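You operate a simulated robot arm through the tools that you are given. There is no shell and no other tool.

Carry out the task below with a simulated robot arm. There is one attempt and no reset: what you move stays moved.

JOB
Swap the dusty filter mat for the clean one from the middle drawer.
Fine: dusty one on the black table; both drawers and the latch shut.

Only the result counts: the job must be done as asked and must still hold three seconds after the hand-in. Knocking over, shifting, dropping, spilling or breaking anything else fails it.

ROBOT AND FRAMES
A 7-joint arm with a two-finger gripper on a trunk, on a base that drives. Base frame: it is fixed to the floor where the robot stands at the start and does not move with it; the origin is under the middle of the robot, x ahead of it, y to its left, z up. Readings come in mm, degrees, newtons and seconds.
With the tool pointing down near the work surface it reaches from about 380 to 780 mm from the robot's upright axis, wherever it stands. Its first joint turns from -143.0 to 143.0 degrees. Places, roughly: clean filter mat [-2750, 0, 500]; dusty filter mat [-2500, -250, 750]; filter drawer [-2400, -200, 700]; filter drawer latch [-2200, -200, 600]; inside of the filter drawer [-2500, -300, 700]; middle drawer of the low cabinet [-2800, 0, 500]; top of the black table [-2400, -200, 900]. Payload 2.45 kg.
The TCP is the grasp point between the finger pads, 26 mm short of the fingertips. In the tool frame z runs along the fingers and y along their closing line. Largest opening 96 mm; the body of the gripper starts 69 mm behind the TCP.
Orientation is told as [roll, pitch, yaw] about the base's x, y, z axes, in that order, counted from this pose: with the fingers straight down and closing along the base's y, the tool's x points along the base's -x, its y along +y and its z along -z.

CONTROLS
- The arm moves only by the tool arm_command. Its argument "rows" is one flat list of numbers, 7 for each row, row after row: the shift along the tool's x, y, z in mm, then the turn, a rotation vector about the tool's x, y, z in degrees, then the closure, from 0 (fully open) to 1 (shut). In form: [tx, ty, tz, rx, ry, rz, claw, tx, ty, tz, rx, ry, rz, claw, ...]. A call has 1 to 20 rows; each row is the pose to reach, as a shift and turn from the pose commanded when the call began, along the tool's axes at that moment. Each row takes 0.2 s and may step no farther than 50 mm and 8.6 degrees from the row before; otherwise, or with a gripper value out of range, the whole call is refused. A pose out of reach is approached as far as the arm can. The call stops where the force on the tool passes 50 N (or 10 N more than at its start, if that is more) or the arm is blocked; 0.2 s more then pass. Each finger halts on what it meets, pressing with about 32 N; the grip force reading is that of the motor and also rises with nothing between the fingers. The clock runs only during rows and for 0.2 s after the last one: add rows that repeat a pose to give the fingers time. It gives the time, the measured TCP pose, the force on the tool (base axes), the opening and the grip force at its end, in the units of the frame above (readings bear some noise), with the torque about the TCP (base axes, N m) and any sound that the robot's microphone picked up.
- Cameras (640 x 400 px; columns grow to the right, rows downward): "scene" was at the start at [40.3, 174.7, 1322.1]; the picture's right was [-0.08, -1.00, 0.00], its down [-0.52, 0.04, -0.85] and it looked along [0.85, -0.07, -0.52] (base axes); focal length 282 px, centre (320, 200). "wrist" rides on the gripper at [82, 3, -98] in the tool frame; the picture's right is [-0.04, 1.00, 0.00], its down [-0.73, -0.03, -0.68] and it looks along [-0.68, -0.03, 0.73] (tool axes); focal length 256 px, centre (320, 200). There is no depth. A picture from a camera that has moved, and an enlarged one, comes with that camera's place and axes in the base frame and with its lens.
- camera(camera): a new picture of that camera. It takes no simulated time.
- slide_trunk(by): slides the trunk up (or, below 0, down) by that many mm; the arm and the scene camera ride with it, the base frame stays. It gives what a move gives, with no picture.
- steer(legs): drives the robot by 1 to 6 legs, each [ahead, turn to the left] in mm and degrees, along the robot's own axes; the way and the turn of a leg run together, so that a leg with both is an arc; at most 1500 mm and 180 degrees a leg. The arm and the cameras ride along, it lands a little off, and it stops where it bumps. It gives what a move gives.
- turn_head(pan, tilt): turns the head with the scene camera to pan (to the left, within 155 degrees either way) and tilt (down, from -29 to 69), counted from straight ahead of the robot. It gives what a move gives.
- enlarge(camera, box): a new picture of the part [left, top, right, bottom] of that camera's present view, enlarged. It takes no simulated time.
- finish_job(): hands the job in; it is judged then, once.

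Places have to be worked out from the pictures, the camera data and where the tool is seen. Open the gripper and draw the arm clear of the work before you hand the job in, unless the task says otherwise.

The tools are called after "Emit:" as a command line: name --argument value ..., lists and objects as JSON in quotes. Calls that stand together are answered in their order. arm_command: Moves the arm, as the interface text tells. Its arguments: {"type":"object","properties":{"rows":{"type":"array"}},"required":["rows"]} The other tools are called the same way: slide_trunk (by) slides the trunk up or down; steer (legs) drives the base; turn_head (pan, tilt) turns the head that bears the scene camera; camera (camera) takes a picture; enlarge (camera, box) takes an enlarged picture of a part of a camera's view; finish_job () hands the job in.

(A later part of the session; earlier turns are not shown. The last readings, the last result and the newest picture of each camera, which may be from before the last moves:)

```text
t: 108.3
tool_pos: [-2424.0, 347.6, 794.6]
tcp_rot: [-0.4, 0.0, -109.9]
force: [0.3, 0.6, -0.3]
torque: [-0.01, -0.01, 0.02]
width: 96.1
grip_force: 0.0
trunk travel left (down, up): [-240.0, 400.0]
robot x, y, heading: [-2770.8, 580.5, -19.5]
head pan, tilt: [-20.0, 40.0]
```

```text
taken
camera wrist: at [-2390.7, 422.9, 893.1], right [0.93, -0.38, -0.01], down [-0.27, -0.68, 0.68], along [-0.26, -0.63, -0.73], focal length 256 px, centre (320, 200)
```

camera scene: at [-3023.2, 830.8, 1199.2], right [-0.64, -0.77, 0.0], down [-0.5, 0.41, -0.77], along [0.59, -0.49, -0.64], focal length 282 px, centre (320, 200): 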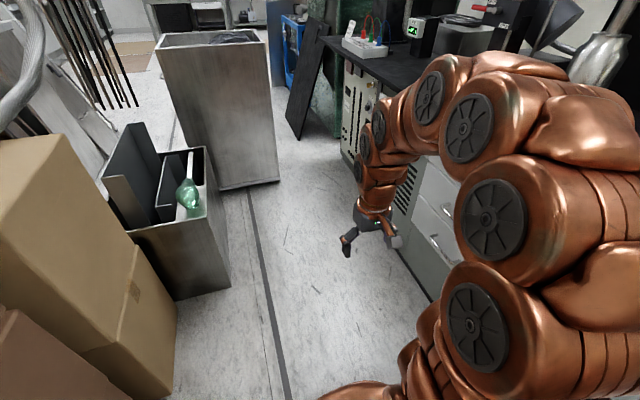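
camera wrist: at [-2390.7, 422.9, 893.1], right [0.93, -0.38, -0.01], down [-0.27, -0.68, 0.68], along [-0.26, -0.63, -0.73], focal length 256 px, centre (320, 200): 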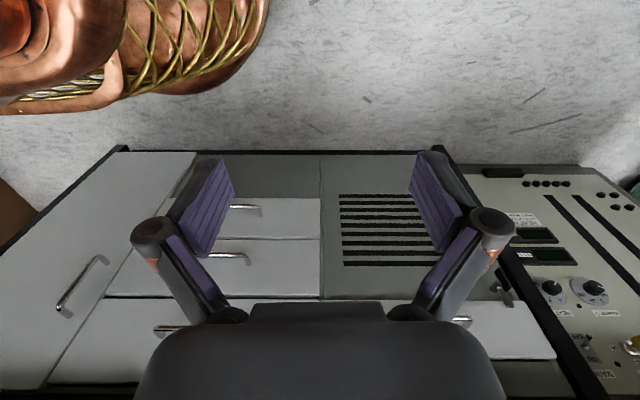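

The wrist camera sees the cabinet (upside-down). I tilt the tool 30° so the camera looks more horizontally at the drawer fronts.

Emit:
arm_command --rows '[0, 0, 0, 0, -8, 0, 0, 0, 0, 0, 0, -16, 0, 0, 0, 0, 0, 0, -24, 0, 0, 0, 0, 0, 0, -32, 0, 0]'

Emit:
camera --camera "wrist"

Emit:
enlarge --camera "wrist" --box '[300, 150, 620, 350]'

```text
t: 109.3
tool_pos: [-2423.6, 347.9, 794.5]
tcp_rot: [-0.4, -32.2, -109.5]
force: [0.5, 0.1, -0.8]
torque: [0.01, 0.02, 0.0]
width: 95.9
grip_force: 0.2
trunk travel left (down, up): [-240.0, 400.0]
robot x, y, heading: [-2768.9, 578.1, -19.4]
head pan, tilt: [-20.0, 40.0]
```

```text
taken
camera wrist: at [-2377.6, 460.3, 834.6], right [0.93, -0.37, 0.02], down [-0.11, -0.24, 0.97], along [-0.35, -0.9, -0.26], focal length 256 px, centre (320, 200)
```

wrist: 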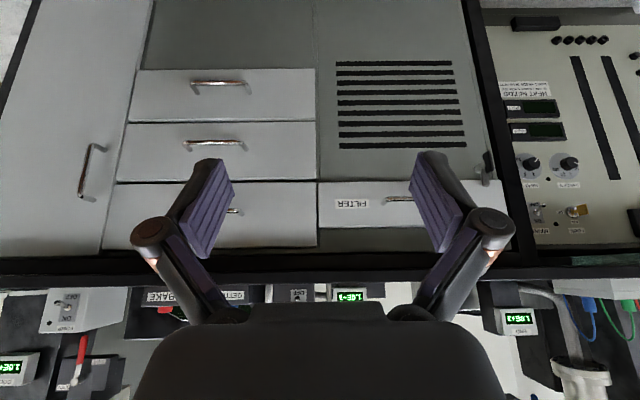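

```text
2.00 times, centred on (460, 250) of wrist
camera zoom: at [-2377.6, 460.3, 834.6], right [0.93, -0.37, 0.02], down [-0.11, -0.24, 0.97], along [-0.35, -0.9, -0.26], focal length 512 px, centre (40, 100)
```

zoom: 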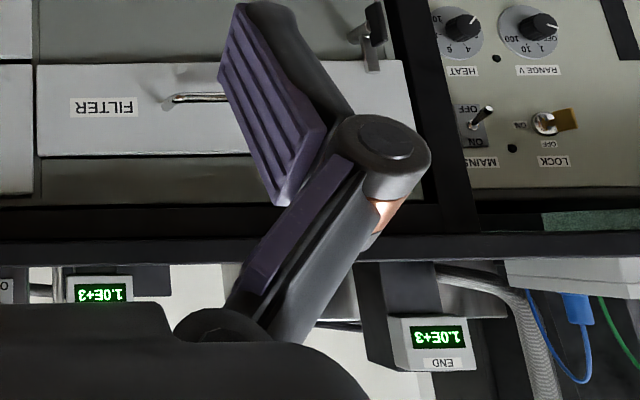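

Measured cabinet geometry: FILTER drawer spans z≈636–742, latch near its lower outer corner, the three-drawer stack next to it (middle drawer z≈470–630). I drive 230 mm forward to inspect the latch closely.

Emit:
steer --legs '[[230, 0]]'

Emit:
turn_head --pan -60 --tilt 60

Emit:
camera --camera "scene"

Emit:
camera --camera "wrist"

```text
t: 111.1
tool_pos: [-2206.7, 271.6, 794.0]
tcp_rot: [-0.4, -32.1, -109.5]
force: [0.4, -0.1, -0.6]
torque: [0.02, 0.04, -0.01]
width: 95.7
grip_force: 0.0
trunk travel left (down, up): [-240.0, 400.0]
robot x, y, heading: [-2557.1, 501.0, -19.3]
head pan, tilt: [-20.0, 40.0]
```

```text
t: 112.1
tool_pos: [-2208.0, 271.9, 794.1]
tcp_rot: [-0.4, -32.1, -109.5]
force: [-0.6, 0.7, 0.4]
torque: [-0.01, -0.04, 0.02]
width: 95.9
grip_force: 0.1
trunk travel left (down, up): [-240.0, 400.0]
robot x, y, heading: [-2555.2, 501.0, -19.5]
head pan, tilt: [-60.0, 60.0]
```

```text
taken
camera scene: at [-2527.7, 624.4, 1172.5], right [-0.98, -0.18, 0.0], down [-0.16, 0.85, -0.5], along [0.09, -0.49, -0.87], focal length 282 px, centre (320, 200)
```

scene: 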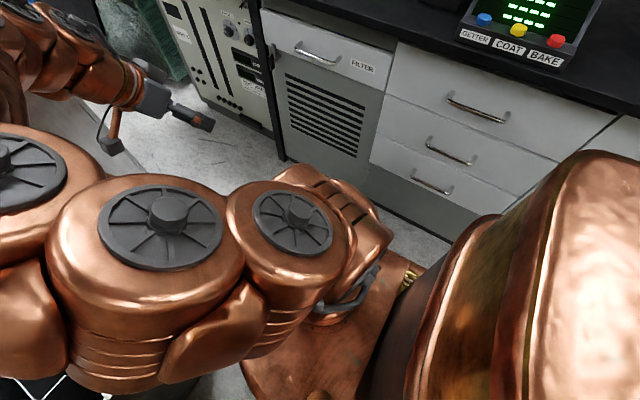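

```text
taken
camera wrist: at [-2161.5, 384.1, 834.8], right [0.93, -0.37, 0.02], down [-0.11, -0.24, 0.96], along [-0.35, -0.9, -0.26], focal length 256 px, centre (320, 200)
```

wrist: 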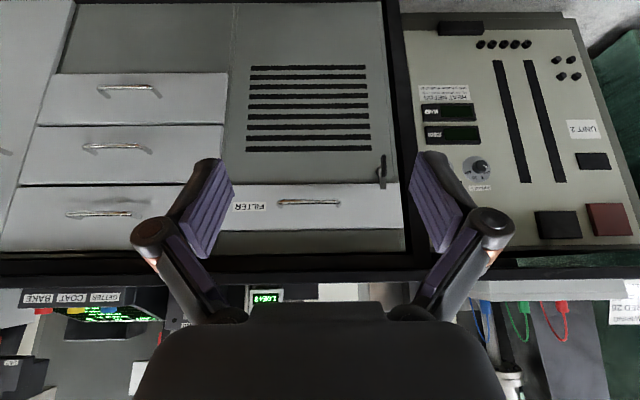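

Now I enlarge the latch and the FILTER drawer handle.

Emit:
enlarge --camera "wrist" --box '[320, 130, 440, 205]'

Emit:
enlarge --camera "scene" --box '[230, 0, 430, 125]'

```text
5.33 times, centred on (380, 168) of wrist
camera zoom: at [-2161.5, 384.1, 834.8], right [0.93, -0.37, 0.02], down [-0.11, -0.24, 0.96], along [-0.35, -0.9, -0.26], focal length 1365 px, centre (0, 373)
```

zoom: 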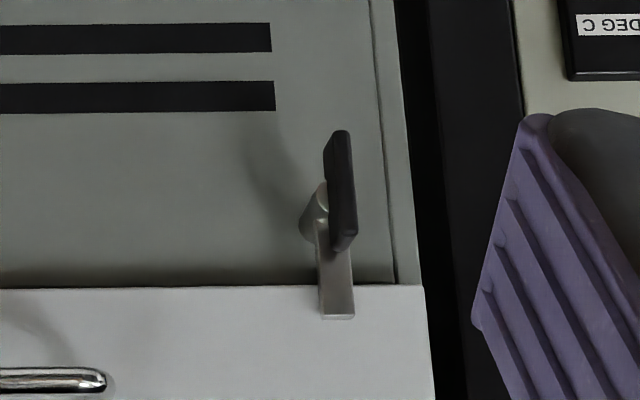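

```text
3.20 times, centred on (330, 62) of scene
camera zoom: at [-2527.7, 624.4, 1172.5], right [-0.98, -0.18, 0.0], down [-0.16, 0.85, -0.5], along [0.09, -0.49, -0.87], focal length 902 px, centre (288, 640)
```

zoom: 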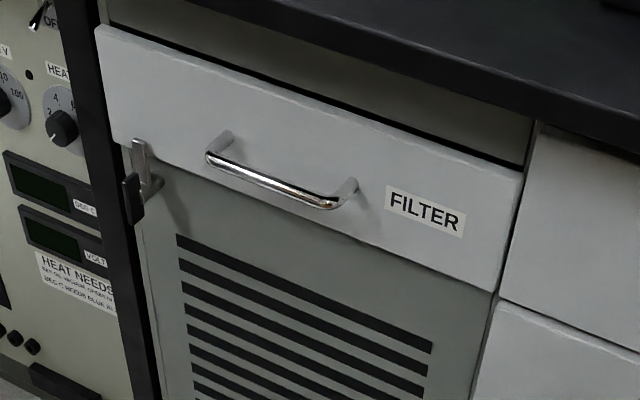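

The latch is a rotary tongue with a black paddle on a shaft just below the drawer's outer lower corner. I bring the wrist camera closer to study it.

Emit:
arm_command --rows '[-30, 21, 31, 0, 0, 0, 0, -60, 42, 61, 0, 0, 0, 0, -90, 63, 92, 0, 0, 0, 0, -120, 84, 122, 0, 0, 0, 0, -150, 105, 153, 0, 0, 0, 0, -180, 124, 183, 0, 0, 0, 0]'

Emit:
camera --camera "wrist"

Emit:
camera --camera "scene"

```text
t: 113.5
tool_pos: [-2175.8, -6.4, 736.3]
tcp_rot: [-0.4, -32.1, -109.5]
force: [0.2, 0.3, 0.2]
torque: [0.03, 0.05, 0.01]
width: 96.1
grip_force: 0.0
trunk travel left (down, up): [-240.0, 400.0]
robot x, y, heading: [-2556.1, 503.7, -19.4]
head pan, tilt: [-60.0, 60.0]
```

```text
taken
camera wrist: at [-2129.2, 107.3, 775.5], right [0.93, -0.37, 0.02], down [-0.11, -0.24, 0.97], along [-0.35, -0.9, -0.26], focal length 256 px, centre (320, 200)
```

wrist: 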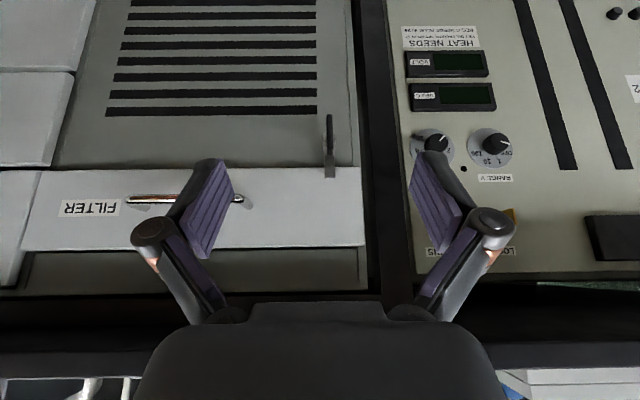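

```text
taken
camera scene: at [-2527.7, 624.5, 1172.4], right [-0.98, -0.18, 0.0], down [-0.16, 0.85, -0.5], along [0.09, -0.49, -0.87], focal length 282 px, centre (320, 200)
```

scene: 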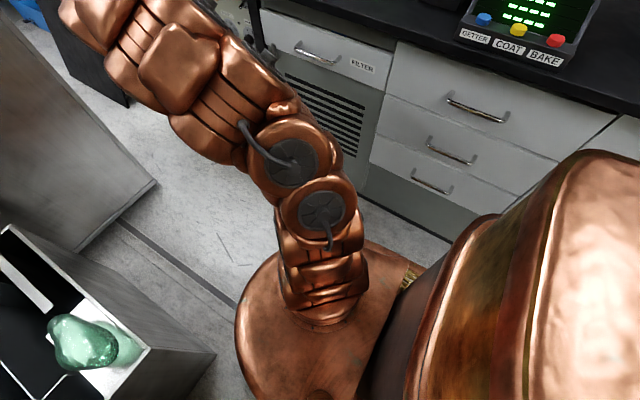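

I enlarge the latch and the filter handle.

Emit:
enlarge --camera "wrist" --box '[280, 95, 392, 165]'

Emit:
enlarge --camera "wrist" --box '[20, 95, 372, 315]'

```text
5.71 times, centred on (336, 130) of wrist
camera zoom: at [-2129.2, 107.3, 775.5], right [0.93, -0.37, 0.02], down [-0.11, -0.24, 0.97], along [-0.35, -0.9, -0.26], focal length 1463 px, centre (229, 600)
```

zoom: 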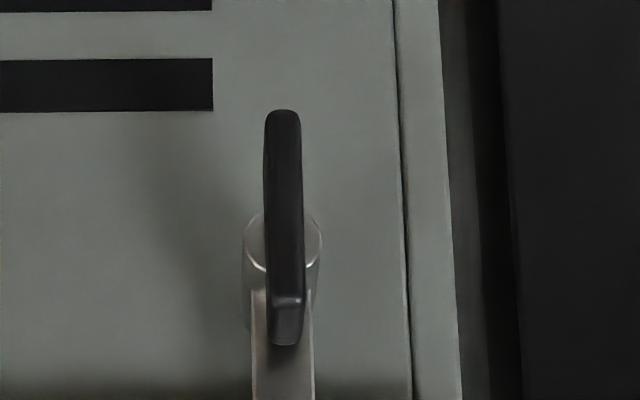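

```text
1.82 times, centred on (196, 205) of wrist
camera zoom: at [-2129.2, 107.3, 775.5], right [0.93, -0.37, 0.02], down [-0.11, -0.24, 0.97], along [-0.35, -0.9, -0.26], focal length 465 px, centre (546, 191)
```

zoom: 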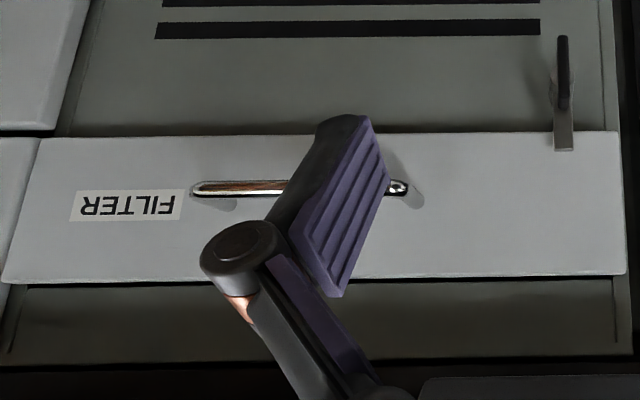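

Pivot of the latch is near U≈2006, z≈620 with the paddle sticking out about 40 mm. I pitch the tool to horizontal, facing the cabinet, with the fingers partly closed.

Emit:
arm_command --rows '[0, 0, 0, 0, -8.3, 0, 0.1, 0, 0, 0, 0, -16.6, 0, 0.2, 0, 0, 0, 0, -24.9, 0, 0.3, 0, 0, 0, 0, -33.2, 0, 0.4, 0, 0, 0, 0, -41.5, 0, 0.45, 0, 0, 0, 0, -49.8, 0, 0.45, 0, 0, 0, 0, -57.9, 0, 0.45, 0, 0, 0, 0, -57.9, 0, 0.45]'

Emit:
camera --camera "wrist"

Emit:
camera --camera "scene"

```text
t: 115.3
tool_pos: [-2174.9, -5.4, 734.5]
tcp_rot: [-97.1, -89.7, -12.6]
force: [0.2, -0.2, -0.6]
torque: [0.01, 0.0, 0.01]
width: 53.0
grip_force: 0.0
trunk travel left (down, up): [-240.0, 400.0]
robot x, y, heading: [-2556.8, 499.3, -19.4]
head pan, tilt: [-60.0, 60.0]
```

```text
taken
camera wrist: at [-2137.5, 85.8, 653.2], right [0.94, -0.34, 0.03], down [0.2, 0.65, 0.73], along [-0.27, -0.68, 0.68], focal length 256 px, centre (320, 200)
```

wrist: 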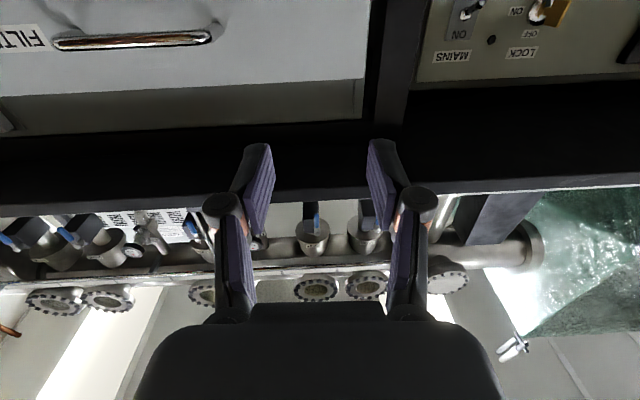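

```text
taken
camera scene: at [-2527.7, 624.4, 1172.5], right [-0.98, -0.18, 0.0], down [-0.16, 0.85, -0.5], along [0.09, -0.49, -0.87], focal length 282 px, centre (320, 200)
```

scene: 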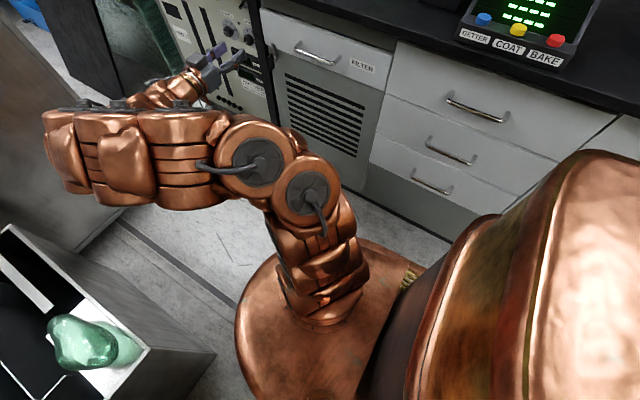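

The horizontal pose works. I lower the tool to the latch height in front of it, aligned to the cabinet normal.

Emit:
arm_command --rows '[40, 5, 10, 1, 0, 0, 0.45, 80, 10, 20, 2, 0, 0, 0.45, 113, 14, 48, 2, 0, 0, 0.45, 113, 14, 48, 2, 0, 0, 0.45]'

Emit:
camera --camera "wrist"

Emit:
enlarge --camera "scene" --box '[180, 0, 380, 125]'

```text
t: 116.3
tool_pos: [-2178.9, -54.7, 621.2]
tcp_rot: [-93.6, -89.7, -18.2]
force: [-0.3, -0.4, -0.2]
torque: [0.04, 0.01, 0.03]
width: 52.8
grip_force: 0.1
trunk travel left (down, up): [-240.0, 400.0]
robot x, y, heading: [-2553.1, 506.0, -19.0]
head pan, tilt: [-60.0, 60.0]
```

```text
taken
camera wrist: at [-2138.8, 35.3, 539.5], right [0.93, -0.37, 0.03], down [0.23, 0.64, 0.73], along [-0.29, -0.67, 0.68], focal length 256 px, centre (320, 200)
```

wrist: 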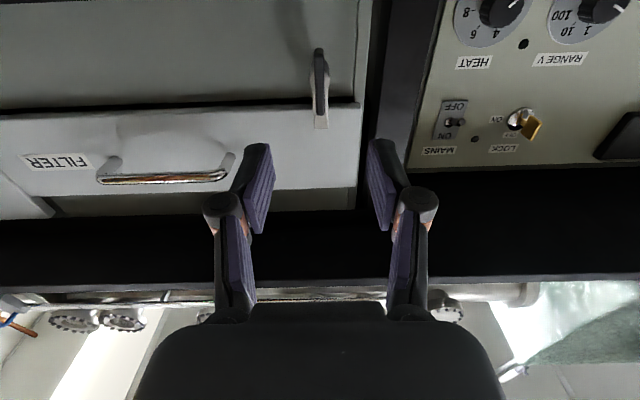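

```text
3.20 times, centred on (280, 62) of scene
camera zoom: at [-2527.7, 624.3, 1172.5], right [-0.98, -0.18, 0.0], down [-0.16, 0.85, -0.5], along [0.09, -0.49, -0.87], focal length 902 px, centre (448, 640)
```

zoom: 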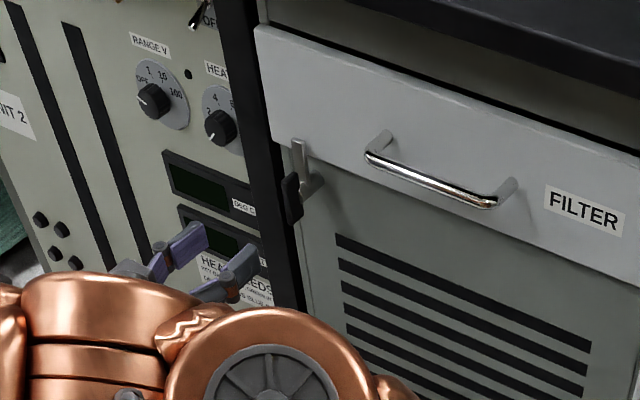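

I enlarge the latch in the wrist view for vertical alignment.

Emit:
enlarge --camera "wrist" --box '[256, 30, 384, 110]'

```text
5.00 times, centred on (320, 70) of wrist
camera zoom: at [-2138.8, 35.3, 539.5], right [0.93, -0.37, 0.03], down [0.23, 0.64, 0.73], along [-0.29, -0.67, 0.68], focal length 1280 px, centre (320, 850)
```

zoom: 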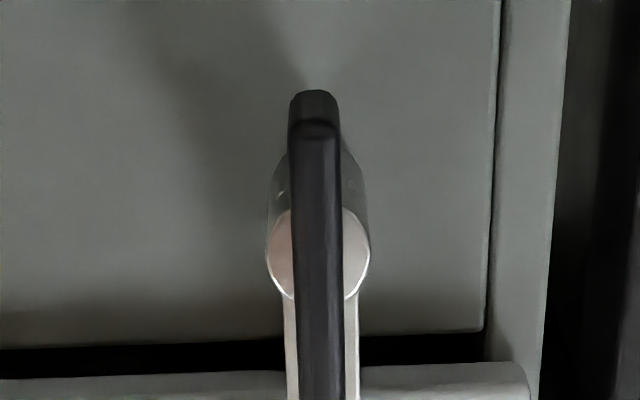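

Pivot seems at z≈612, laterally aligned with the tool. I advance 95 mm and lower 9 mm, then look.

Emit:
arm_command --rows '[9, 0, 25, 0, 0, 0, 0.45, 9, 0, 50, 0, 0, 0, 0.45, 9, 0, 75, 0, 0, 0, 0.45, 9, 0, 95, 0, 0, 0, 0.45]'

Emit:
camera --camera "wrist"

Emit:
enlarge --camera "scene" --box '[220, 20, 340, 95]'

```text
t: 117.3
tool_pos: [-2212.4, -142.7, 613.2]
tcp_rot: [-90.5, -89.6, -21.2]
force: [0.0, 0.1, 0.1]
torque: [-0.01, -0.03, 0.0]
width: 52.8
grip_force: 0.1
trunk travel left (down, up): [-240.0, 400.0]
robot x, y, heading: [-2561.0, 502.5, -19.5]
head pan, tilt: [-60.0, 60.0]
```

```text
taken
camera wrist: at [-2173.1, -53.6, 531.2], right [0.93, -0.37, 0.03], down [0.23, 0.64, 0.73], along [-0.29, -0.67, 0.68], focal length 256 px, centre (320, 200)
```

wrist: 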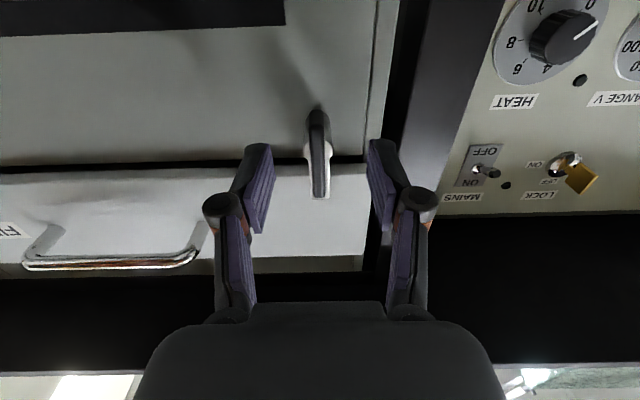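

```text
5.33 times, centred on (280, 58) of scene
camera zoom: at [-2527.7, 624.3, 1172.4], right [-0.98, -0.18, 0.0], down [-0.16, 0.85, -0.5], along [0.09, -0.49, -0.87], focal length 1504 px, centre (533, 960)
```

zoom: 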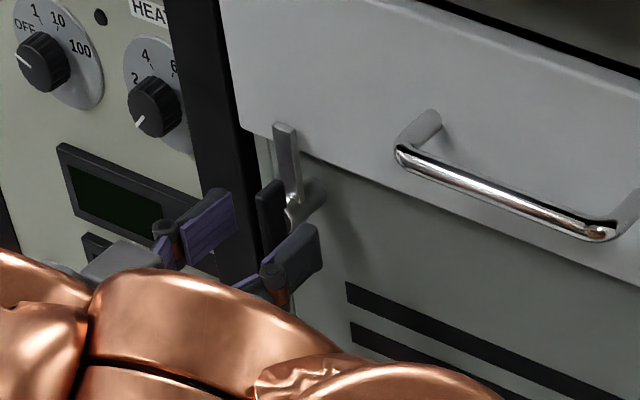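

The paddle is centred between the fingertips. I advance 10 mm and close on it.

Emit:
arm_command --rows '[0, 0, 5, 0, 0, 0, 0.45, 0, 0, 10, 0, 0, 0, 0.45, 0, 0, 10, 0, 0, 0, 0.7, 0, 0, 10, 0, 0, 0, 0.9, 0, 0, 10, 0, 0, 0, 1, 0, 0, 10, 0, 0, 0, 1, 0, 0, 10, 0, 0, 0, 1]'

Emit:
camera --camera "wrist"

Emit:
enlarge --camera "scene" --box '[220, 20, 340, 95]'

```text
t: 118.9
tool_pos: [-2219.4, -152.5, 613.6]
tcp_rot: [-87.7, -89.7, -24.1]
force: [-8.8, 8.2, 0.5]
torque: [-0.13, 0.09, -0.3]
width: 17.7
grip_force: 43.2
trunk travel left (down, up): [-240.0, 400.0]
robot x, y, heading: [-2553.6, 502.8, -19.4]
head pan, tilt: [-60.0, 60.0]
```

```text
taken
camera wrist: at [-2177.6, -62.8, 531.0], right [0.93, -0.37, 0.03], down [0.23, 0.64, 0.73], along [-0.29, -0.67, 0.68], focal length 256 px, centre (320, 200)
```

wrist: 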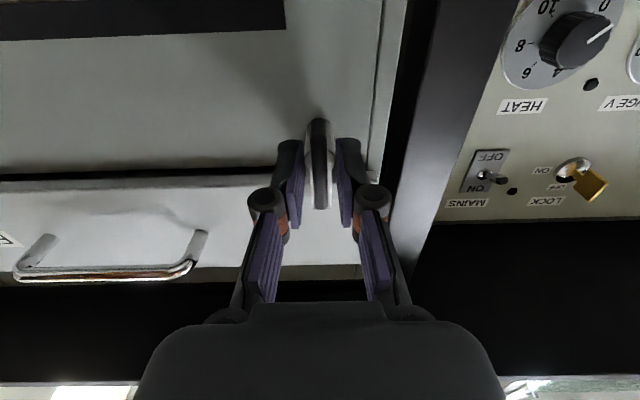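

```text
5.33 times, centred on (280, 58) of scene
camera zoom: at [-2528.0, 624.6, 1172.4], right [-0.98, -0.18, 0.0], down [-0.16, 0.85, -0.5], along [0.09, -0.49, -0.87], focal length 1504 px, centre (533, 960)
```

zoom: 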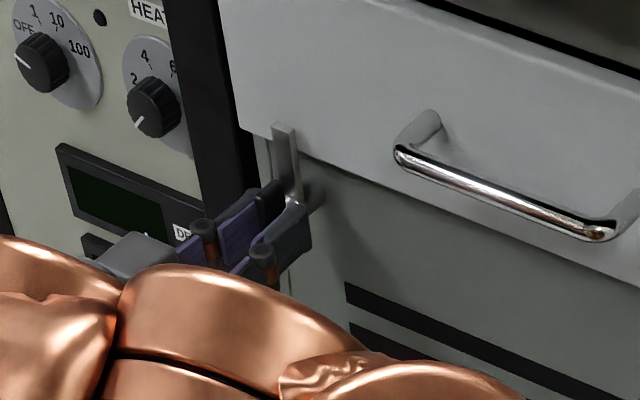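

Width 17.7 mm suggests the tips clamped the round shaft behind the paddle. I reopen slightly, back off 12 mm and close on the paddle only.

Emit:
arm_command --rows '[0, 0, 0, 0, 0, 0, 0.7, 0, 0, -6, 0, 0, 0, 0.65, 0, 0, -12, 0, 0, 0, 0.65, 0, 0, -12, 0, 0, 0, 0.85, 0, 0, -12, 0, 0, 0, 1, 0, 0, -12, 0, 0, 0, 1, 0, 0, -12, 0, 0, 0, 1]'

Emit:
enlarge --camera "wrist" --box '[240, 80, 400, 180]'

Emit:
enlarge --camera "scene" --box '[220, 20, 340, 95]'

```text
t: 120.5
tool_pos: [-2213.5, -141.7, 612.3]
tcp_rot: [-85.8, -89.7, -25.8]
force: [-7.2, 9.8, -0.9]
torque: [-0.18, 0.07, -0.28]
width: 8.2
grip_force: 35.5
trunk travel left (down, up): [-240.0, 400.0]
robot x, y, heading: [-2551.8, 505.8, -19.1]
head pan, tilt: [-60.0, 60.0]
```

```text
4.00 times, centred on (320, 130) of wrist
camera zoom: at [-2173.0, -51.5, 530.7], right [0.93, -0.37, 0.03], down [0.23, 0.64, 0.73], along [-0.29, -0.67, 0.68], focal length 1024 px, centre (320, 480)
```

zoom: 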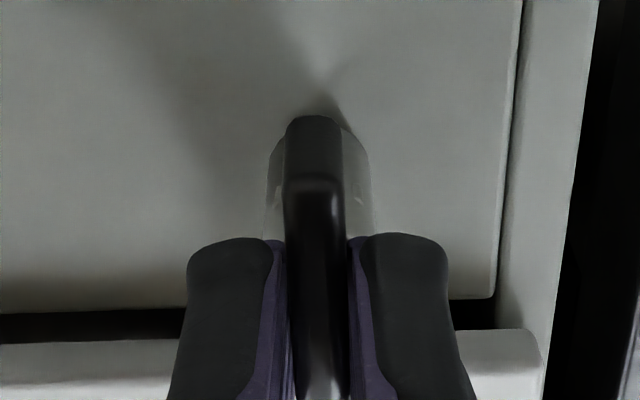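

```text
5.33 times, centred on (280, 58) of scene
camera zoom: at [-2528.0, 624.6, 1172.4], right [-0.98, -0.18, 0.0], down [-0.16, 0.85, -0.5], along [0.09, -0.49, -0.87], focal length 1504 px, centre (533, 960)
```

zoom: 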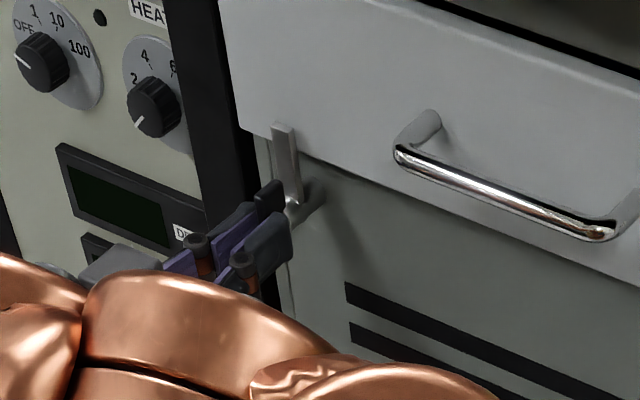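

The paddle is gripped (8.2 mm). I try turning it clockwise (about the tool axis) by a modest angle and watch the torque.

Emit:
arm_command --rows '[0, 0, 0, 0, 0, 4, 1, 0, 0, 0, 0, 0, 8, 1, 0, 0, 0, 0, 0, 12, 1, 0, 0, 0, 0, 0, 16, 1]'

Emit:
enlarge --camera "scene" --box '[220, 20, 340, 95]'

```text
t: 121.5
tool_pos: [-2213.4, -141.4, 613.7]
tcp_rot: [90.3, -74.3, 158.0]
force: [-11.5, 13.6, 5.3]
torque: [0.3, 1.3, -0.37]
width: 14.1
grip_force: 41.1
trunk travel left (down, up): [-240.0, 400.0]
robot x, y, heading: [-2552.1, 501.9, -19.5]
head pan, tilt: [-60.0, 60.0]
```

```text
5.33 times, centred on (280, 58) of scene
camera zoom: at [-2528.1, 625.0, 1172.5], right [-0.98, -0.18, 0.0], down [-0.16, 0.85, -0.5], along [0.09, -0.49, -0.87], focal length 1504 px, centre (533, 960)
```

zoom: 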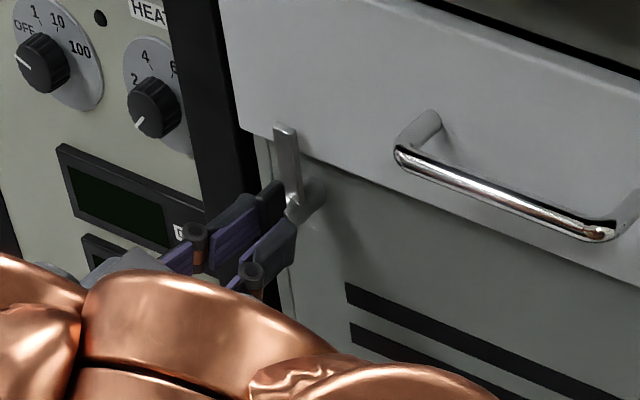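

It resists clockwise (fingers were forced apart to 14 mm), so I turn back and go counter-clockwise.

Emit:
arm_command --rows '[0, 0, 0, 0, 0, -8, 1, 0, 0, 0, 0, 0, -16, 1, 0, 0, 0, 0, 0, -16, 1, 0, 0, 0, 0, 0, -23, 1, 0, 0, 0, 0, 0, -30, 1, 0, 0, 0, 0, 0, -36, 1]'

Emit:
enlarge --camera "scene" --box '[220, 20, 340, 95]'

```text
t: 122.9
tool_pos: [-2213.2, -141.5, 612.3]
tcp_rot: [-89.8, -69.6, -22.0]
force: [-16.2, 10.0, -5.8]
torque: [1.01, -0.4, -0.78]
width: 7.9
grip_force: 35.8
trunk travel left (down, up): [-240.0, 400.0]
robot x, y, heading: [-2554.5, 502.9, -19.3]
head pan, tilt: [-60.0, 60.0]
```

```text
5.33 times, centred on (280, 58) of scene
camera zoom: at [-2528.2, 624.3, 1172.4], right [-0.98, -0.18, 0.0], down [-0.16, 0.85, -0.5], along [0.09, -0.49, -0.87], focal length 1504 px, centre (533, 960)
```

zoom: 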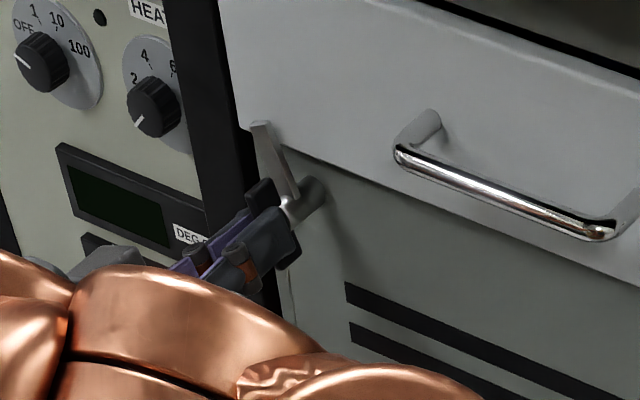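

Counter-clockwise works: the tongue swings left. I continue to about 90°, with a small lateral correction.

Emit:
arm_command --rows '[0.7, -1.9, 0, 0, 0, -8, 1, 0.7, -1.9, 0, 0, 0, -16, 1, 0.7, -1.9, 0, 0, 0, -24, 1, 0.7, -1.9, 0, 0, 0, -32, 1, 0.7, -1.9, 0, 0, 0, -40, 1]'

Emit:
enlarge --camera "scene" --box '[220, 20, 340, 95]'

```text
t: 124.1
tool_pos: [-2213.4, -141.1, 611.0]
tcp_rot: [-90.0, -29.4, -21.6]
force: [5.1, -28.3, -4.8]
torque: [0.06, -0.04, 0.35]
width: 7.8
grip_force: 35.4
trunk travel left (down, up): [-240.0, 400.0]
robot x, y, heading: [-2554.3, 501.9, -19.6]
head pan, tilt: [-60.0, 60.0]
```

```text
5.33 times, centred on (280, 58) of scene
camera zoom: at [-2527.4, 623.1, 1172.6], right [-0.98, -0.18, 0.0], down [-0.16, 0.85, -0.5], along [0.09, -0.49, -0.87], focal length 1504 px, centre (533, 960)
```

zoom: 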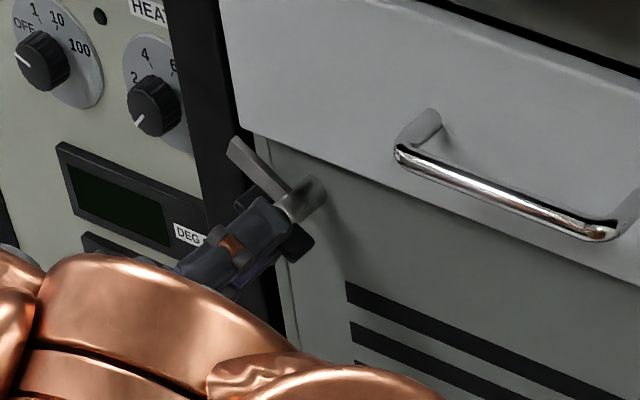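

The tongue is at about 60° and nearly clear of the drawer; I finish the turn to ~90°, relieving the side force a little.

Emit:
arm_command --rows '[-1, 0.6, 2, 0, 0, -7, 1, -1, 0.6, 3, 0, 0, -14, 1, -1, 0.6, 3, 0, 0, -21, 1, -1, 0.6, 3, 0, 0, -28, 1]'

Emit:
enlarge --camera "scene" --box '[220, 20, 340, 95]'

```text
t: 125.1
tool_pos: [-2213.7, -143.6, 611.6]
tcp_rot: [-90.0, -1.5, -21.6]
force: [5.7, 29.8, -9.8]
torque: [0.19, -0.07, -0.06]
width: 8.4
grip_force: 35.6
trunk travel left (down, up): [-240.0, 400.0]
robot x, y, heading: [-2554.2, 502.6, -19.9]
head pan, tilt: [-60.0, 60.0]
```

```text
5.33 times, centred on (280, 58) of scene
camera zoom: at [-2527.4, 625.0, 1172.3], right [-0.98, -0.18, 0.0], down [-0.16, 0.85, -0.5], along [0.09, -0.49, -0.87], focal length 1504 px, centre (533, 960)
```

zoom: 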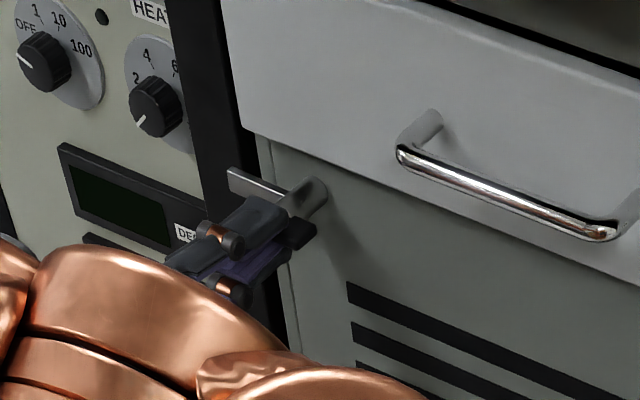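

The latch is fully turned (tongue horizontal). I release, retreat, and move in front of the FILTER handle, whose bar I place at U 2107–2234, z≈695, about V −955.

Emit:
arm_command --rows '[0, 0, 0, 0, 0, 0, 0.8, 0, 0, 0, 0, 0, 0, 0.6, 0, 0, 0, 0, 0, 0, 0.45, 0, 0, -30, 0, 0, 0, 0.45, 0, 0, -65, 0, 0, 0, 0.45, 0, 0, -95, 0, 0, 0, 0.45]'

Emit:
arm_command --rows '[40, -20, 0, 0, 0, 0, 0.45, 80, -40, 0, 0, 0, 0, 0.45, 120, -62, 0, 0, 0, 0, 0.45, 163, -83, 0, 0, 0, 0, 0.45, 163, -83, 0, 0, 0, 0, 0.45]'

Emit:
camera --camera "wrist"

Emit:
camera --camera "scene"

```text
t: 126.5
tool_pos: [-2180.9, -55.3, 612.6]
tcp_rot: [-90.0, -1.8, -21.7]
force: [-0.3, -0.8, 0.2]
torque: [-0.01, -0.02, 0.01]
width: 52.7
grip_force: 0.0
trunk travel left (down, up): [-240.0, 400.0]
robot x, y, heading: [-2554.1, 502.7, -19.5]
head pan, tilt: [-60.0, 60.0]
```

```text
t: 127.7
tool_pos: [-2333.0, 7.2, 691.9]
tcp_rot: [-89.9, -1.7, -21.8]
force: [-0.6, -0.6, 0.2]
torque: [0.02, -0.01, 0.02]
width: 52.9
grip_force: 0.2
trunk travel left (down, up): [-240.0, 400.0]
robot x, y, heading: [-2554.3, 501.2, -19.7]
head pan, tilt: [-60.0, 60.0]
```

```text
taken
camera wrist: at [-2371.4, 127.4, 685.5], right [0.06, -0.03, -1.0], down [0.93, 0.36, 0.05], along [0.36, -0.93, 0.05], focal length 256 px, centre (320, 200)
```

wrist: 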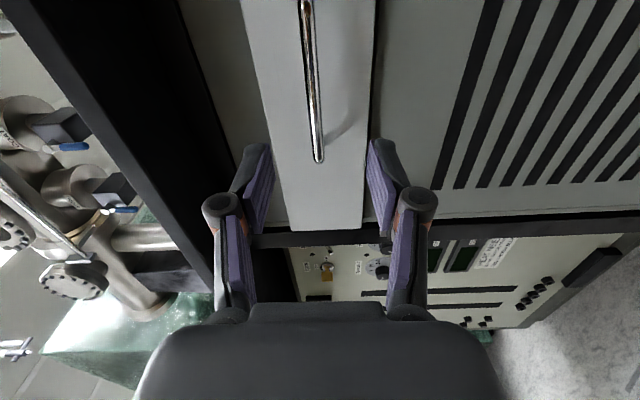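

```text
taken
camera scene: at [-2527.7, 624.5, 1172.4], right [-0.98, -0.18, 0.0], down [-0.16, 0.85, -0.5], along [0.09, -0.49, -0.87], focal length 282 px, centre (320, 200)
```

scene: 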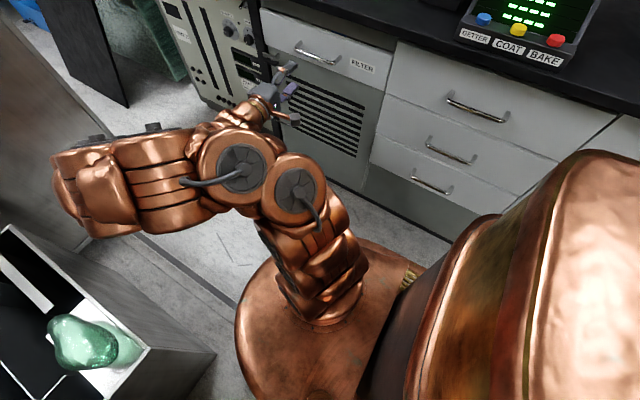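

The handle bar lies slightly above the tool axis (≈8 mm). I raise 8 mm, advance 98 mm and close on the bar.

Emit:
arm_command --rows '[0, -8, 30, 0, 0, 0, 0.45, 0, -8, 60, 0, 0, 0, 0.45, 0, -8, 85, 0, 0, 0, 0.45, 0, -8, 98, 0, 0, 0, 0.45, 0, -8, 98, 0, 0, 0, 0.7, 0, -8, 98, 0, 0, 0, 0.9, 0, -8, 98, 0, 0, 0, 1, 0, -8, 98, 0, 0, 0, 1]'

Emit:
camera --camera "wrist"

Emit:
enlarge --camera "scene" --box '[220, 20, 420, 145]'

```text
t: 129.5
tool_pos: [-2370.2, -85.7, 695.6]
tcp_rot: [-89.7, -1.5, -21.7]
force: [-2.5, 4.7, -26.2]
torque: [0.57, 0.74, 0.07]
width: 11.5
grip_force: 38.4
trunk travel left (down, up): [-240.0, 400.0]
robot x, y, heading: [-2556.3, 501.4, -19.4]
head pan, tilt: [-60.0, 60.0]
```

```text
taken
camera wrist: at [-2407.1, 34.9, 691.4], right [0.06, -0.02, -1.0], down [0.93, 0.36, 0.05], along [0.36, -0.93, 0.04], focal length 256 px, centre (320, 200)
```

wrist: 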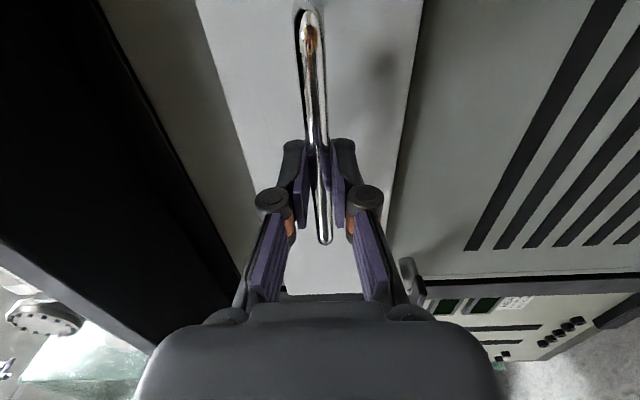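

```text
3.20 times, centred on (320, 82) of scene
camera zoom: at [-2527.5, 623.5, 1172.1], right [-0.98, -0.18, 0.0], down [-0.16, 0.85, -0.5], along [0.09, -0.49, -0.87], focal length 902 px, centre (320, 576)
```

zoom: 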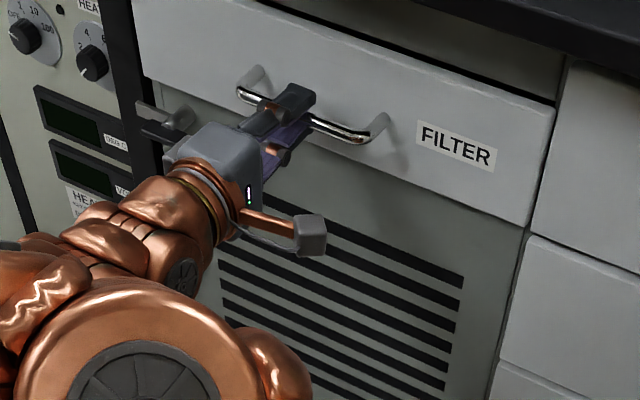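

Gripped (11.5 mm bar). I relieve the vertical force by lowering 4 mm, then pull the drawer out 120 mm.

Emit:
arm_command --rows '[0, 4, 0, 0, 0, 0, 1, 0, 4, -15, 0, 0, 0, 1, 0, 4, -35, 0, 0, 0, 1, 0, 4, -55, 0, 0, 0, 1, 0, 4, -75, 0, 0, 0, 1, 0, 4, -95, 0, 0, 0, 1, 0, 4, -120, 0, 0, 0, 1]'

Emit:
camera --camera "scene"

```text
t: 131.1
tool_pos: [-2322.9, 26.6, 695.3]
tcp_rot: [-90.1, -1.6, -21.5]
force: [18.8, -10.3, 27.8]
torque: [0.04, 1.02, 0.5]
width: 11.7
grip_force: 38.5
trunk travel left (down, up): [-240.0, 400.0]
robot x, y, heading: [-2552.7, 502.7, -19.7]
head pan, tilt: [-60.0, 60.0]
```

```text
taken
camera scene: at [-2527.3, 624.9, 1172.7], right [-0.98, -0.18, 0.0], down [-0.16, 0.85, -0.5], along [0.09, -0.49, -0.87], focal length 282 px, centre (320, 200)
```

scene: 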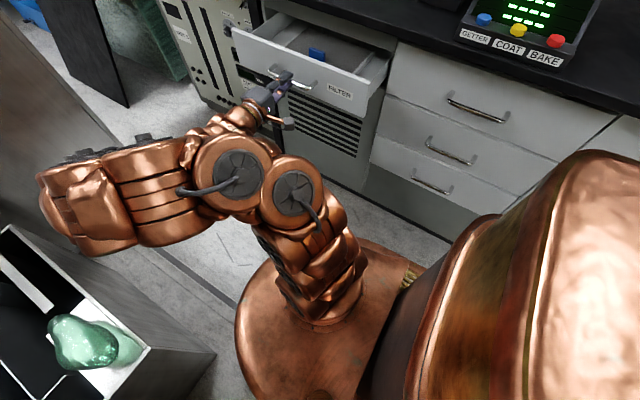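

The drawer slides out; its true direction is about 1° off my line. I keep pulling another 130 mm with small corrections.

Emit:
arm_command --rows '[-3, -3, 0, 0, 0, 0, 1, -3, -3, -20, 0, 0, 0, 1, -4, -3, -40, 0, 0, 0, 1, -4, -3, -60, 0, 0, 0, 1, -5, -3, -80, 0, 0, 0, 1, -5, -3, -100, 0, 0, 0, 1, -6, -3, -120, 0, 0, 0, 1, -6, -3, -135, 0, 0, 0, 1]'

Emit:
camera --camera "scene"

Emit:
enlarge --camera "scene" --box '[200, 10, 420, 147]'

```text
t: 132.7
tool_pos: [-2281.4, 125.6, 696.5]
tcp_rot: [-89.8, -1.6, -21.9]
force: [-6.0, 2.9, -7.4]
torque: [0.47, 0.78, 0.28]
width: 11.5
grip_force: 38.6
trunk travel left (down, up): [-240.0, 400.0]
robot x, y, heading: [-2553.8, 496.3, -19.2]
head pan, tilt: [-60.0, 60.0]
stopped in row 7: the force on the tool passed its limit at 51 N (the readings are from after the stop); the commanded pose is now the measured one
```

```text
taken
camera scene: at [-2527.9, 624.4, 1172.8], right [-0.98, -0.18, 0.0], down [-0.16, 0.85, -0.5], along [0.09, -0.49, -0.87], focal length 282 px, centre (320, 200)
```

scene: 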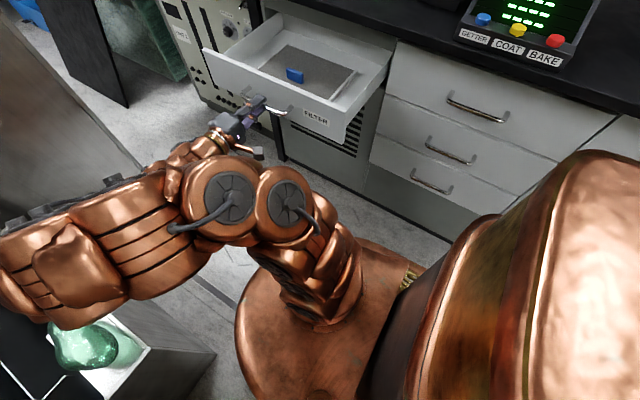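

```text
2.91 times, centred on (310, 78) of scene
camera zoom: at [-2527.9, 624.4, 1172.8], right [-0.98, -0.18, 0.0], down [-0.16, 0.85, -0.5], along [0.09, -0.49, -0.87], focal length 820 px, centre (349, 554)
```

zoom: 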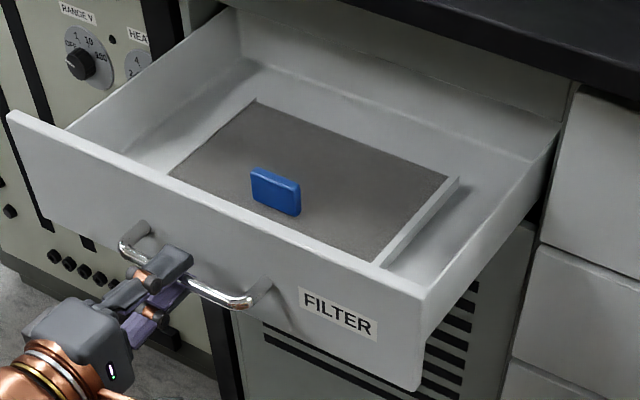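

The drawer is at its end of travel (~222 mm). Inside lies the dark dusty mat with a blue tab at its front edge. I release the handle, back off and lift the tool.

Emit:
arm_command --rows '[0, 0, 0, 0, 0, 0, 0.8, 0, 0, 0, 0, 0, 0, 0.5, 0, 0, 0, 0, 0, 0, 0.4, 0, 0, -25, 0, 0, 0, 0.4, 0, 0, -60, 0, 0, 0, 0.4, 0, -40, -60, 0, 0, 0, 0.2, 0, -80, -60, 0, 0, 0, 0, 0, -120, -60, 0, 0, 0, 0, 0, -160, -60, 0, 0, 0, 0]'

Emit:
arm_command --rows '[0, 0, 0, 0, 0, 8.5, 0, 0, 0, 0, 0, 0, 17, 0, 0, 0, 0, 0, 0, 25.5, 0, 0, 0, 0, 0, 0, 34, 0, 0, 0, 0, 0, 0, 42.5, 0, 0, 0, 0, 0, 0, 51, 0, 0, 0, 0, 0, 0, 59.5, 0, 0, 0, 0, 0, 0, 68, 0, 0, 0, 0, 0, 0, 76.5, 0, 0, 0, 0, 0, 0, 85, 0, 0, 0, 0, 0, 0, 88.4, 0]'

Emit:
camera --camera "scene"

```text
t: 134.7
tool_pos: [-2263.9, 183.6, 857.8]
tcp_rot: [-89.7, -1.6, -21.8]
force: [0.1, -0.3, 0.2]
torque: [0.0, 0.01, 0.02]
width: 95.9
grip_force: 0.0
trunk travel left (down, up): [-240.0, 400.0]
robot x, y, heading: [-2555.7, 503.4, -19.6]
head pan, tilt: [-60.0, 60.0]
```

```text
t: 137.1
tool_pos: [-2262.6, 183.2, 856.7]
tcp_rot: [48.9, -89.8, -160.8]
force: [0.1, 0.5, 0.7]
torque: [0.02, 0.01, -0.03]
width: 95.9
grip_force: 0.0
trunk travel left (down, up): [-240.0, 400.0]
robot x, y, heading: [-2549.9, 501.6, -19.5]
head pan, tilt: [-60.0, 60.0]
```

```text
taken
camera scene: at [-2527.8, 624.6, 1172.4], right [-0.98, -0.18, 0.0], down [-0.16, 0.85, -0.5], along [0.09, -0.49, -0.87], focal length 282 px, centre (320, 200)
```

scene: 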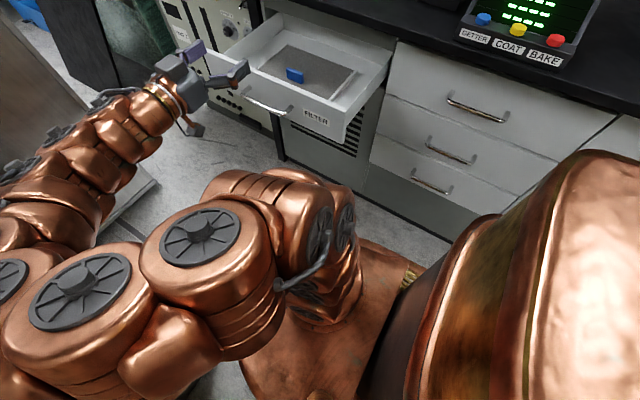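

I pitch the tool back toward down (about 32° lean) above the open drawer.

Emit:
arm_command --rows '[0, 0, 0, 0, 8.3, 0, 0, 0, 0, 0, 0, 16.6, 0, 0, 0, 0, 0, 0, 24.9, 0, 0, 0, 0, 0, 0, 33.2, 0, 0, 0, 0, 0, 0, 41.5, 0, 0, 0, 0, 0, 0, 49.8, 0, 0, 0, 0, 0, 0, 58, 0, 0, 0, 0, 0, 0, 58, 0, 0]'

Emit:
camera --camera "wrist"

Emit:
camera --camera "scene"

```text
t: 138.9
tool_pos: [-2262.7, 182.9, 856.0]
tcp_rot: [0.0, -31.8, -111.9]
force: [0.1, -0.8, -0.3]
torque: [-0.05, 0.0, -0.02]
width: 96.0
grip_force: 0.0
trunk travel left (down, up): [-240.0, 400.0]
robot x, y, heading: [-2550.8, 501.3, -19.4]
head pan, tilt: [-60.0, 60.0]
```

```text
taken
camera wrist: at [-2213.6, 293.5, 897.3], right [0.92, -0.4, 0.02], down [-0.13, -0.24, 0.96], along [-0.38, -0.88, -0.27], focal length 256 px, centre (320, 200)
```

wrist: 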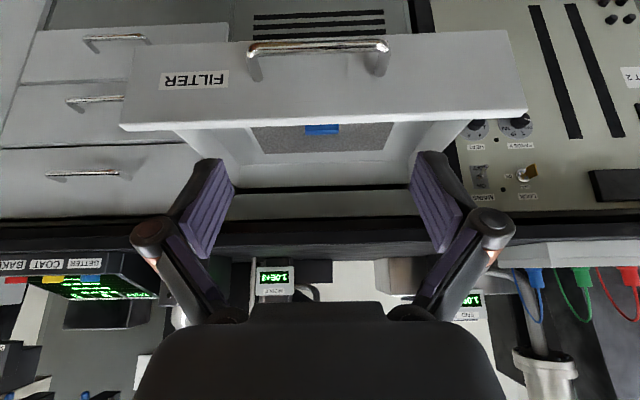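

```text
taken
camera scene: at [-2527.8, 624.5, 1172.4], right [-0.98, -0.18, 0.0], down [-0.16, 0.85, -0.5], along [0.09, -0.49, -0.87], focal length 282 px, centre (320, 200)
```

scene: 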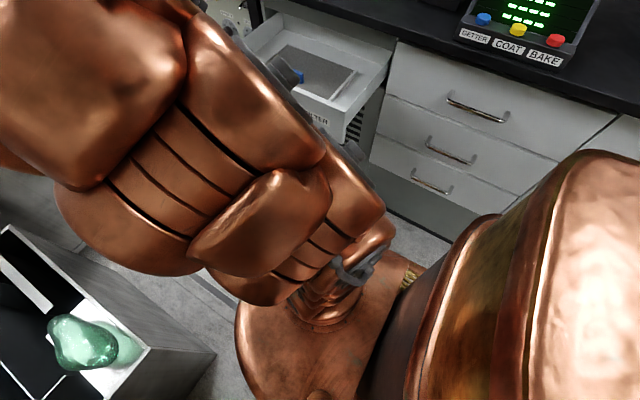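

The wrist view shows the tab just behind the drawer front. I move over the drawer for a closer look.

Emit:
arm_command --rows '[-25, 1, 32, 0, 0, 0, 0, -50, 2, 64, 0, 0, 0, 0, -75, 3, 96, 0, 0, 0, 0, -97, 4, 127, 0, 0, 0, 0, -97, 4, 127, 0, 0, 0, 0]'

Emit:
camera --camera "wrist"

```text
t: 140.1
tool_pos: [-2314.5, 41.5, 798.5]
tcp_rot: [0.0, -31.9, -111.8]
force: [0.2, -1.3, 0.2]
torque: [-0.03, -0.01, 0.0]
width: 95.8
grip_force: 0.0
trunk travel left (down, up): [-240.0, 400.0]
robot x, y, heading: [-2554.8, 500.3, -19.6]
head pan, tilt: [-60.0, 60.0]
```

```text
taken
camera wrist: at [-2264.8, 153.1, 839.8], right [0.92, -0.4, 0.02], down [-0.13, -0.23, 0.96], along [-0.38, -0.89, -0.27], focal length 256 px, centre (320, 200)
```

wrist: 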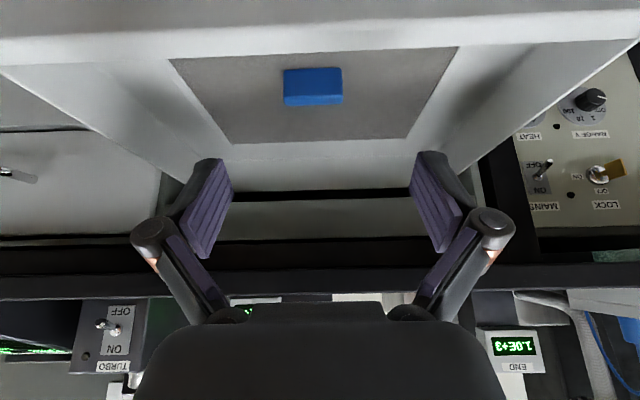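

I place the blue tab at U≈2149, V≈−919, z 680–708 (about 46 mm long, 12 mm thick), mat surface at z≈680. I descend so the fingertips straddle the tab ends.

Emit:
arm_command --rows '[1, -1, 25, 0, 0, 0, 0, 3, -1, 50, 0, 0, 0, 0, 5, -1, 75, 0, 0, 0, 0, 7, -1, 90, 0, 0, 0, 0, 7, -1, 96, 0, 0, 0, 0]'

Emit:
camera --camera "wrist"

Emit:
camera --camera "scene"

```text
t: 141.3
tool_pos: [-2331.4, 1.0, 714.7]
tcp_rot: [0.1, -31.9, -111.9]
force: [-0.1, 0.2, -0.2]
torque: [0.0, 0.01, 0.01]
width: 95.9
grip_force: 0.2
trunk travel left (down, up): [-240.0, 400.0]
robot x, y, heading: [-2555.6, 503.1, -19.6]
head pan, tilt: [-60.0, 60.0]
```

```text
taken
camera wrist: at [-2282.2, 112.1, 754.9], right [0.92, -0.4, 0.02], down [-0.13, -0.23, 0.96], along [-0.38, -0.89, -0.27], focal length 256 px, centre (320, 200)
```

wrist: 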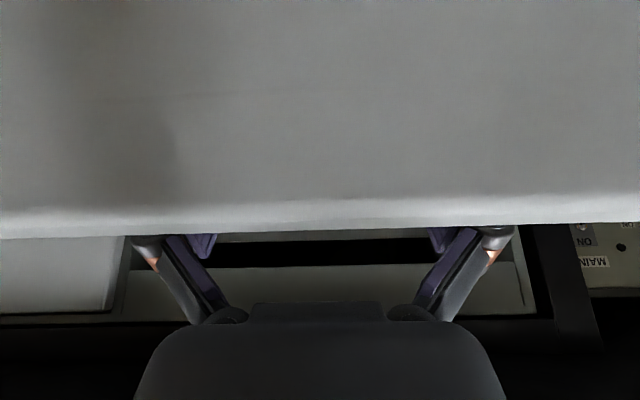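

```text
taken
camera scene: at [-2527.9, 624.5, 1172.5], right [-0.98, -0.18, 0.0], down [-0.16, 0.85, -0.5], along [0.09, -0.49, -0.87], focal length 282 px, centre (320, 200)
```

scene: 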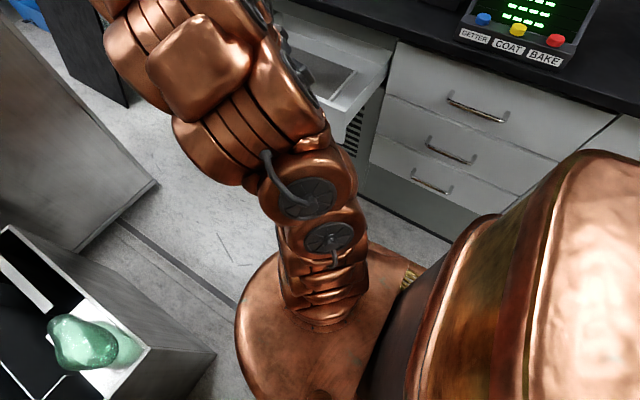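

The drawer front now blocks the camera, but no contact occurred. I close and check for a width near 46 mm.

Emit:
arm_command --rows '[0, 0, 0, 0, 0, 0, 0.3, 0, 0, 0, 0, 0, 0, 0.5, 0, 0, 0, 0, 0, 0, 0.7, 0, 0, 0, 0, 0, 0, 0.9, 0, 0, 0, 0, 0, 0, 1, 0, 0, 0, 0, 0, 0, 1]'

```text
t: 142.7
tool_pos: [-2331.5, 1.5, 715.1]
tcp_rot: [0.1, -31.9, -111.8]
force: [1.0, -0.7, 4.8]
torque: [-0.06, 0.01, -0.05]
width: 49.5
grip_force: 31.9
trunk travel left (down, up): [-240.0, 400.0]
robot x, y, heading: [-2557.2, 502.7, -19.4]
head pan, tilt: [-60.0, 60.0]
```

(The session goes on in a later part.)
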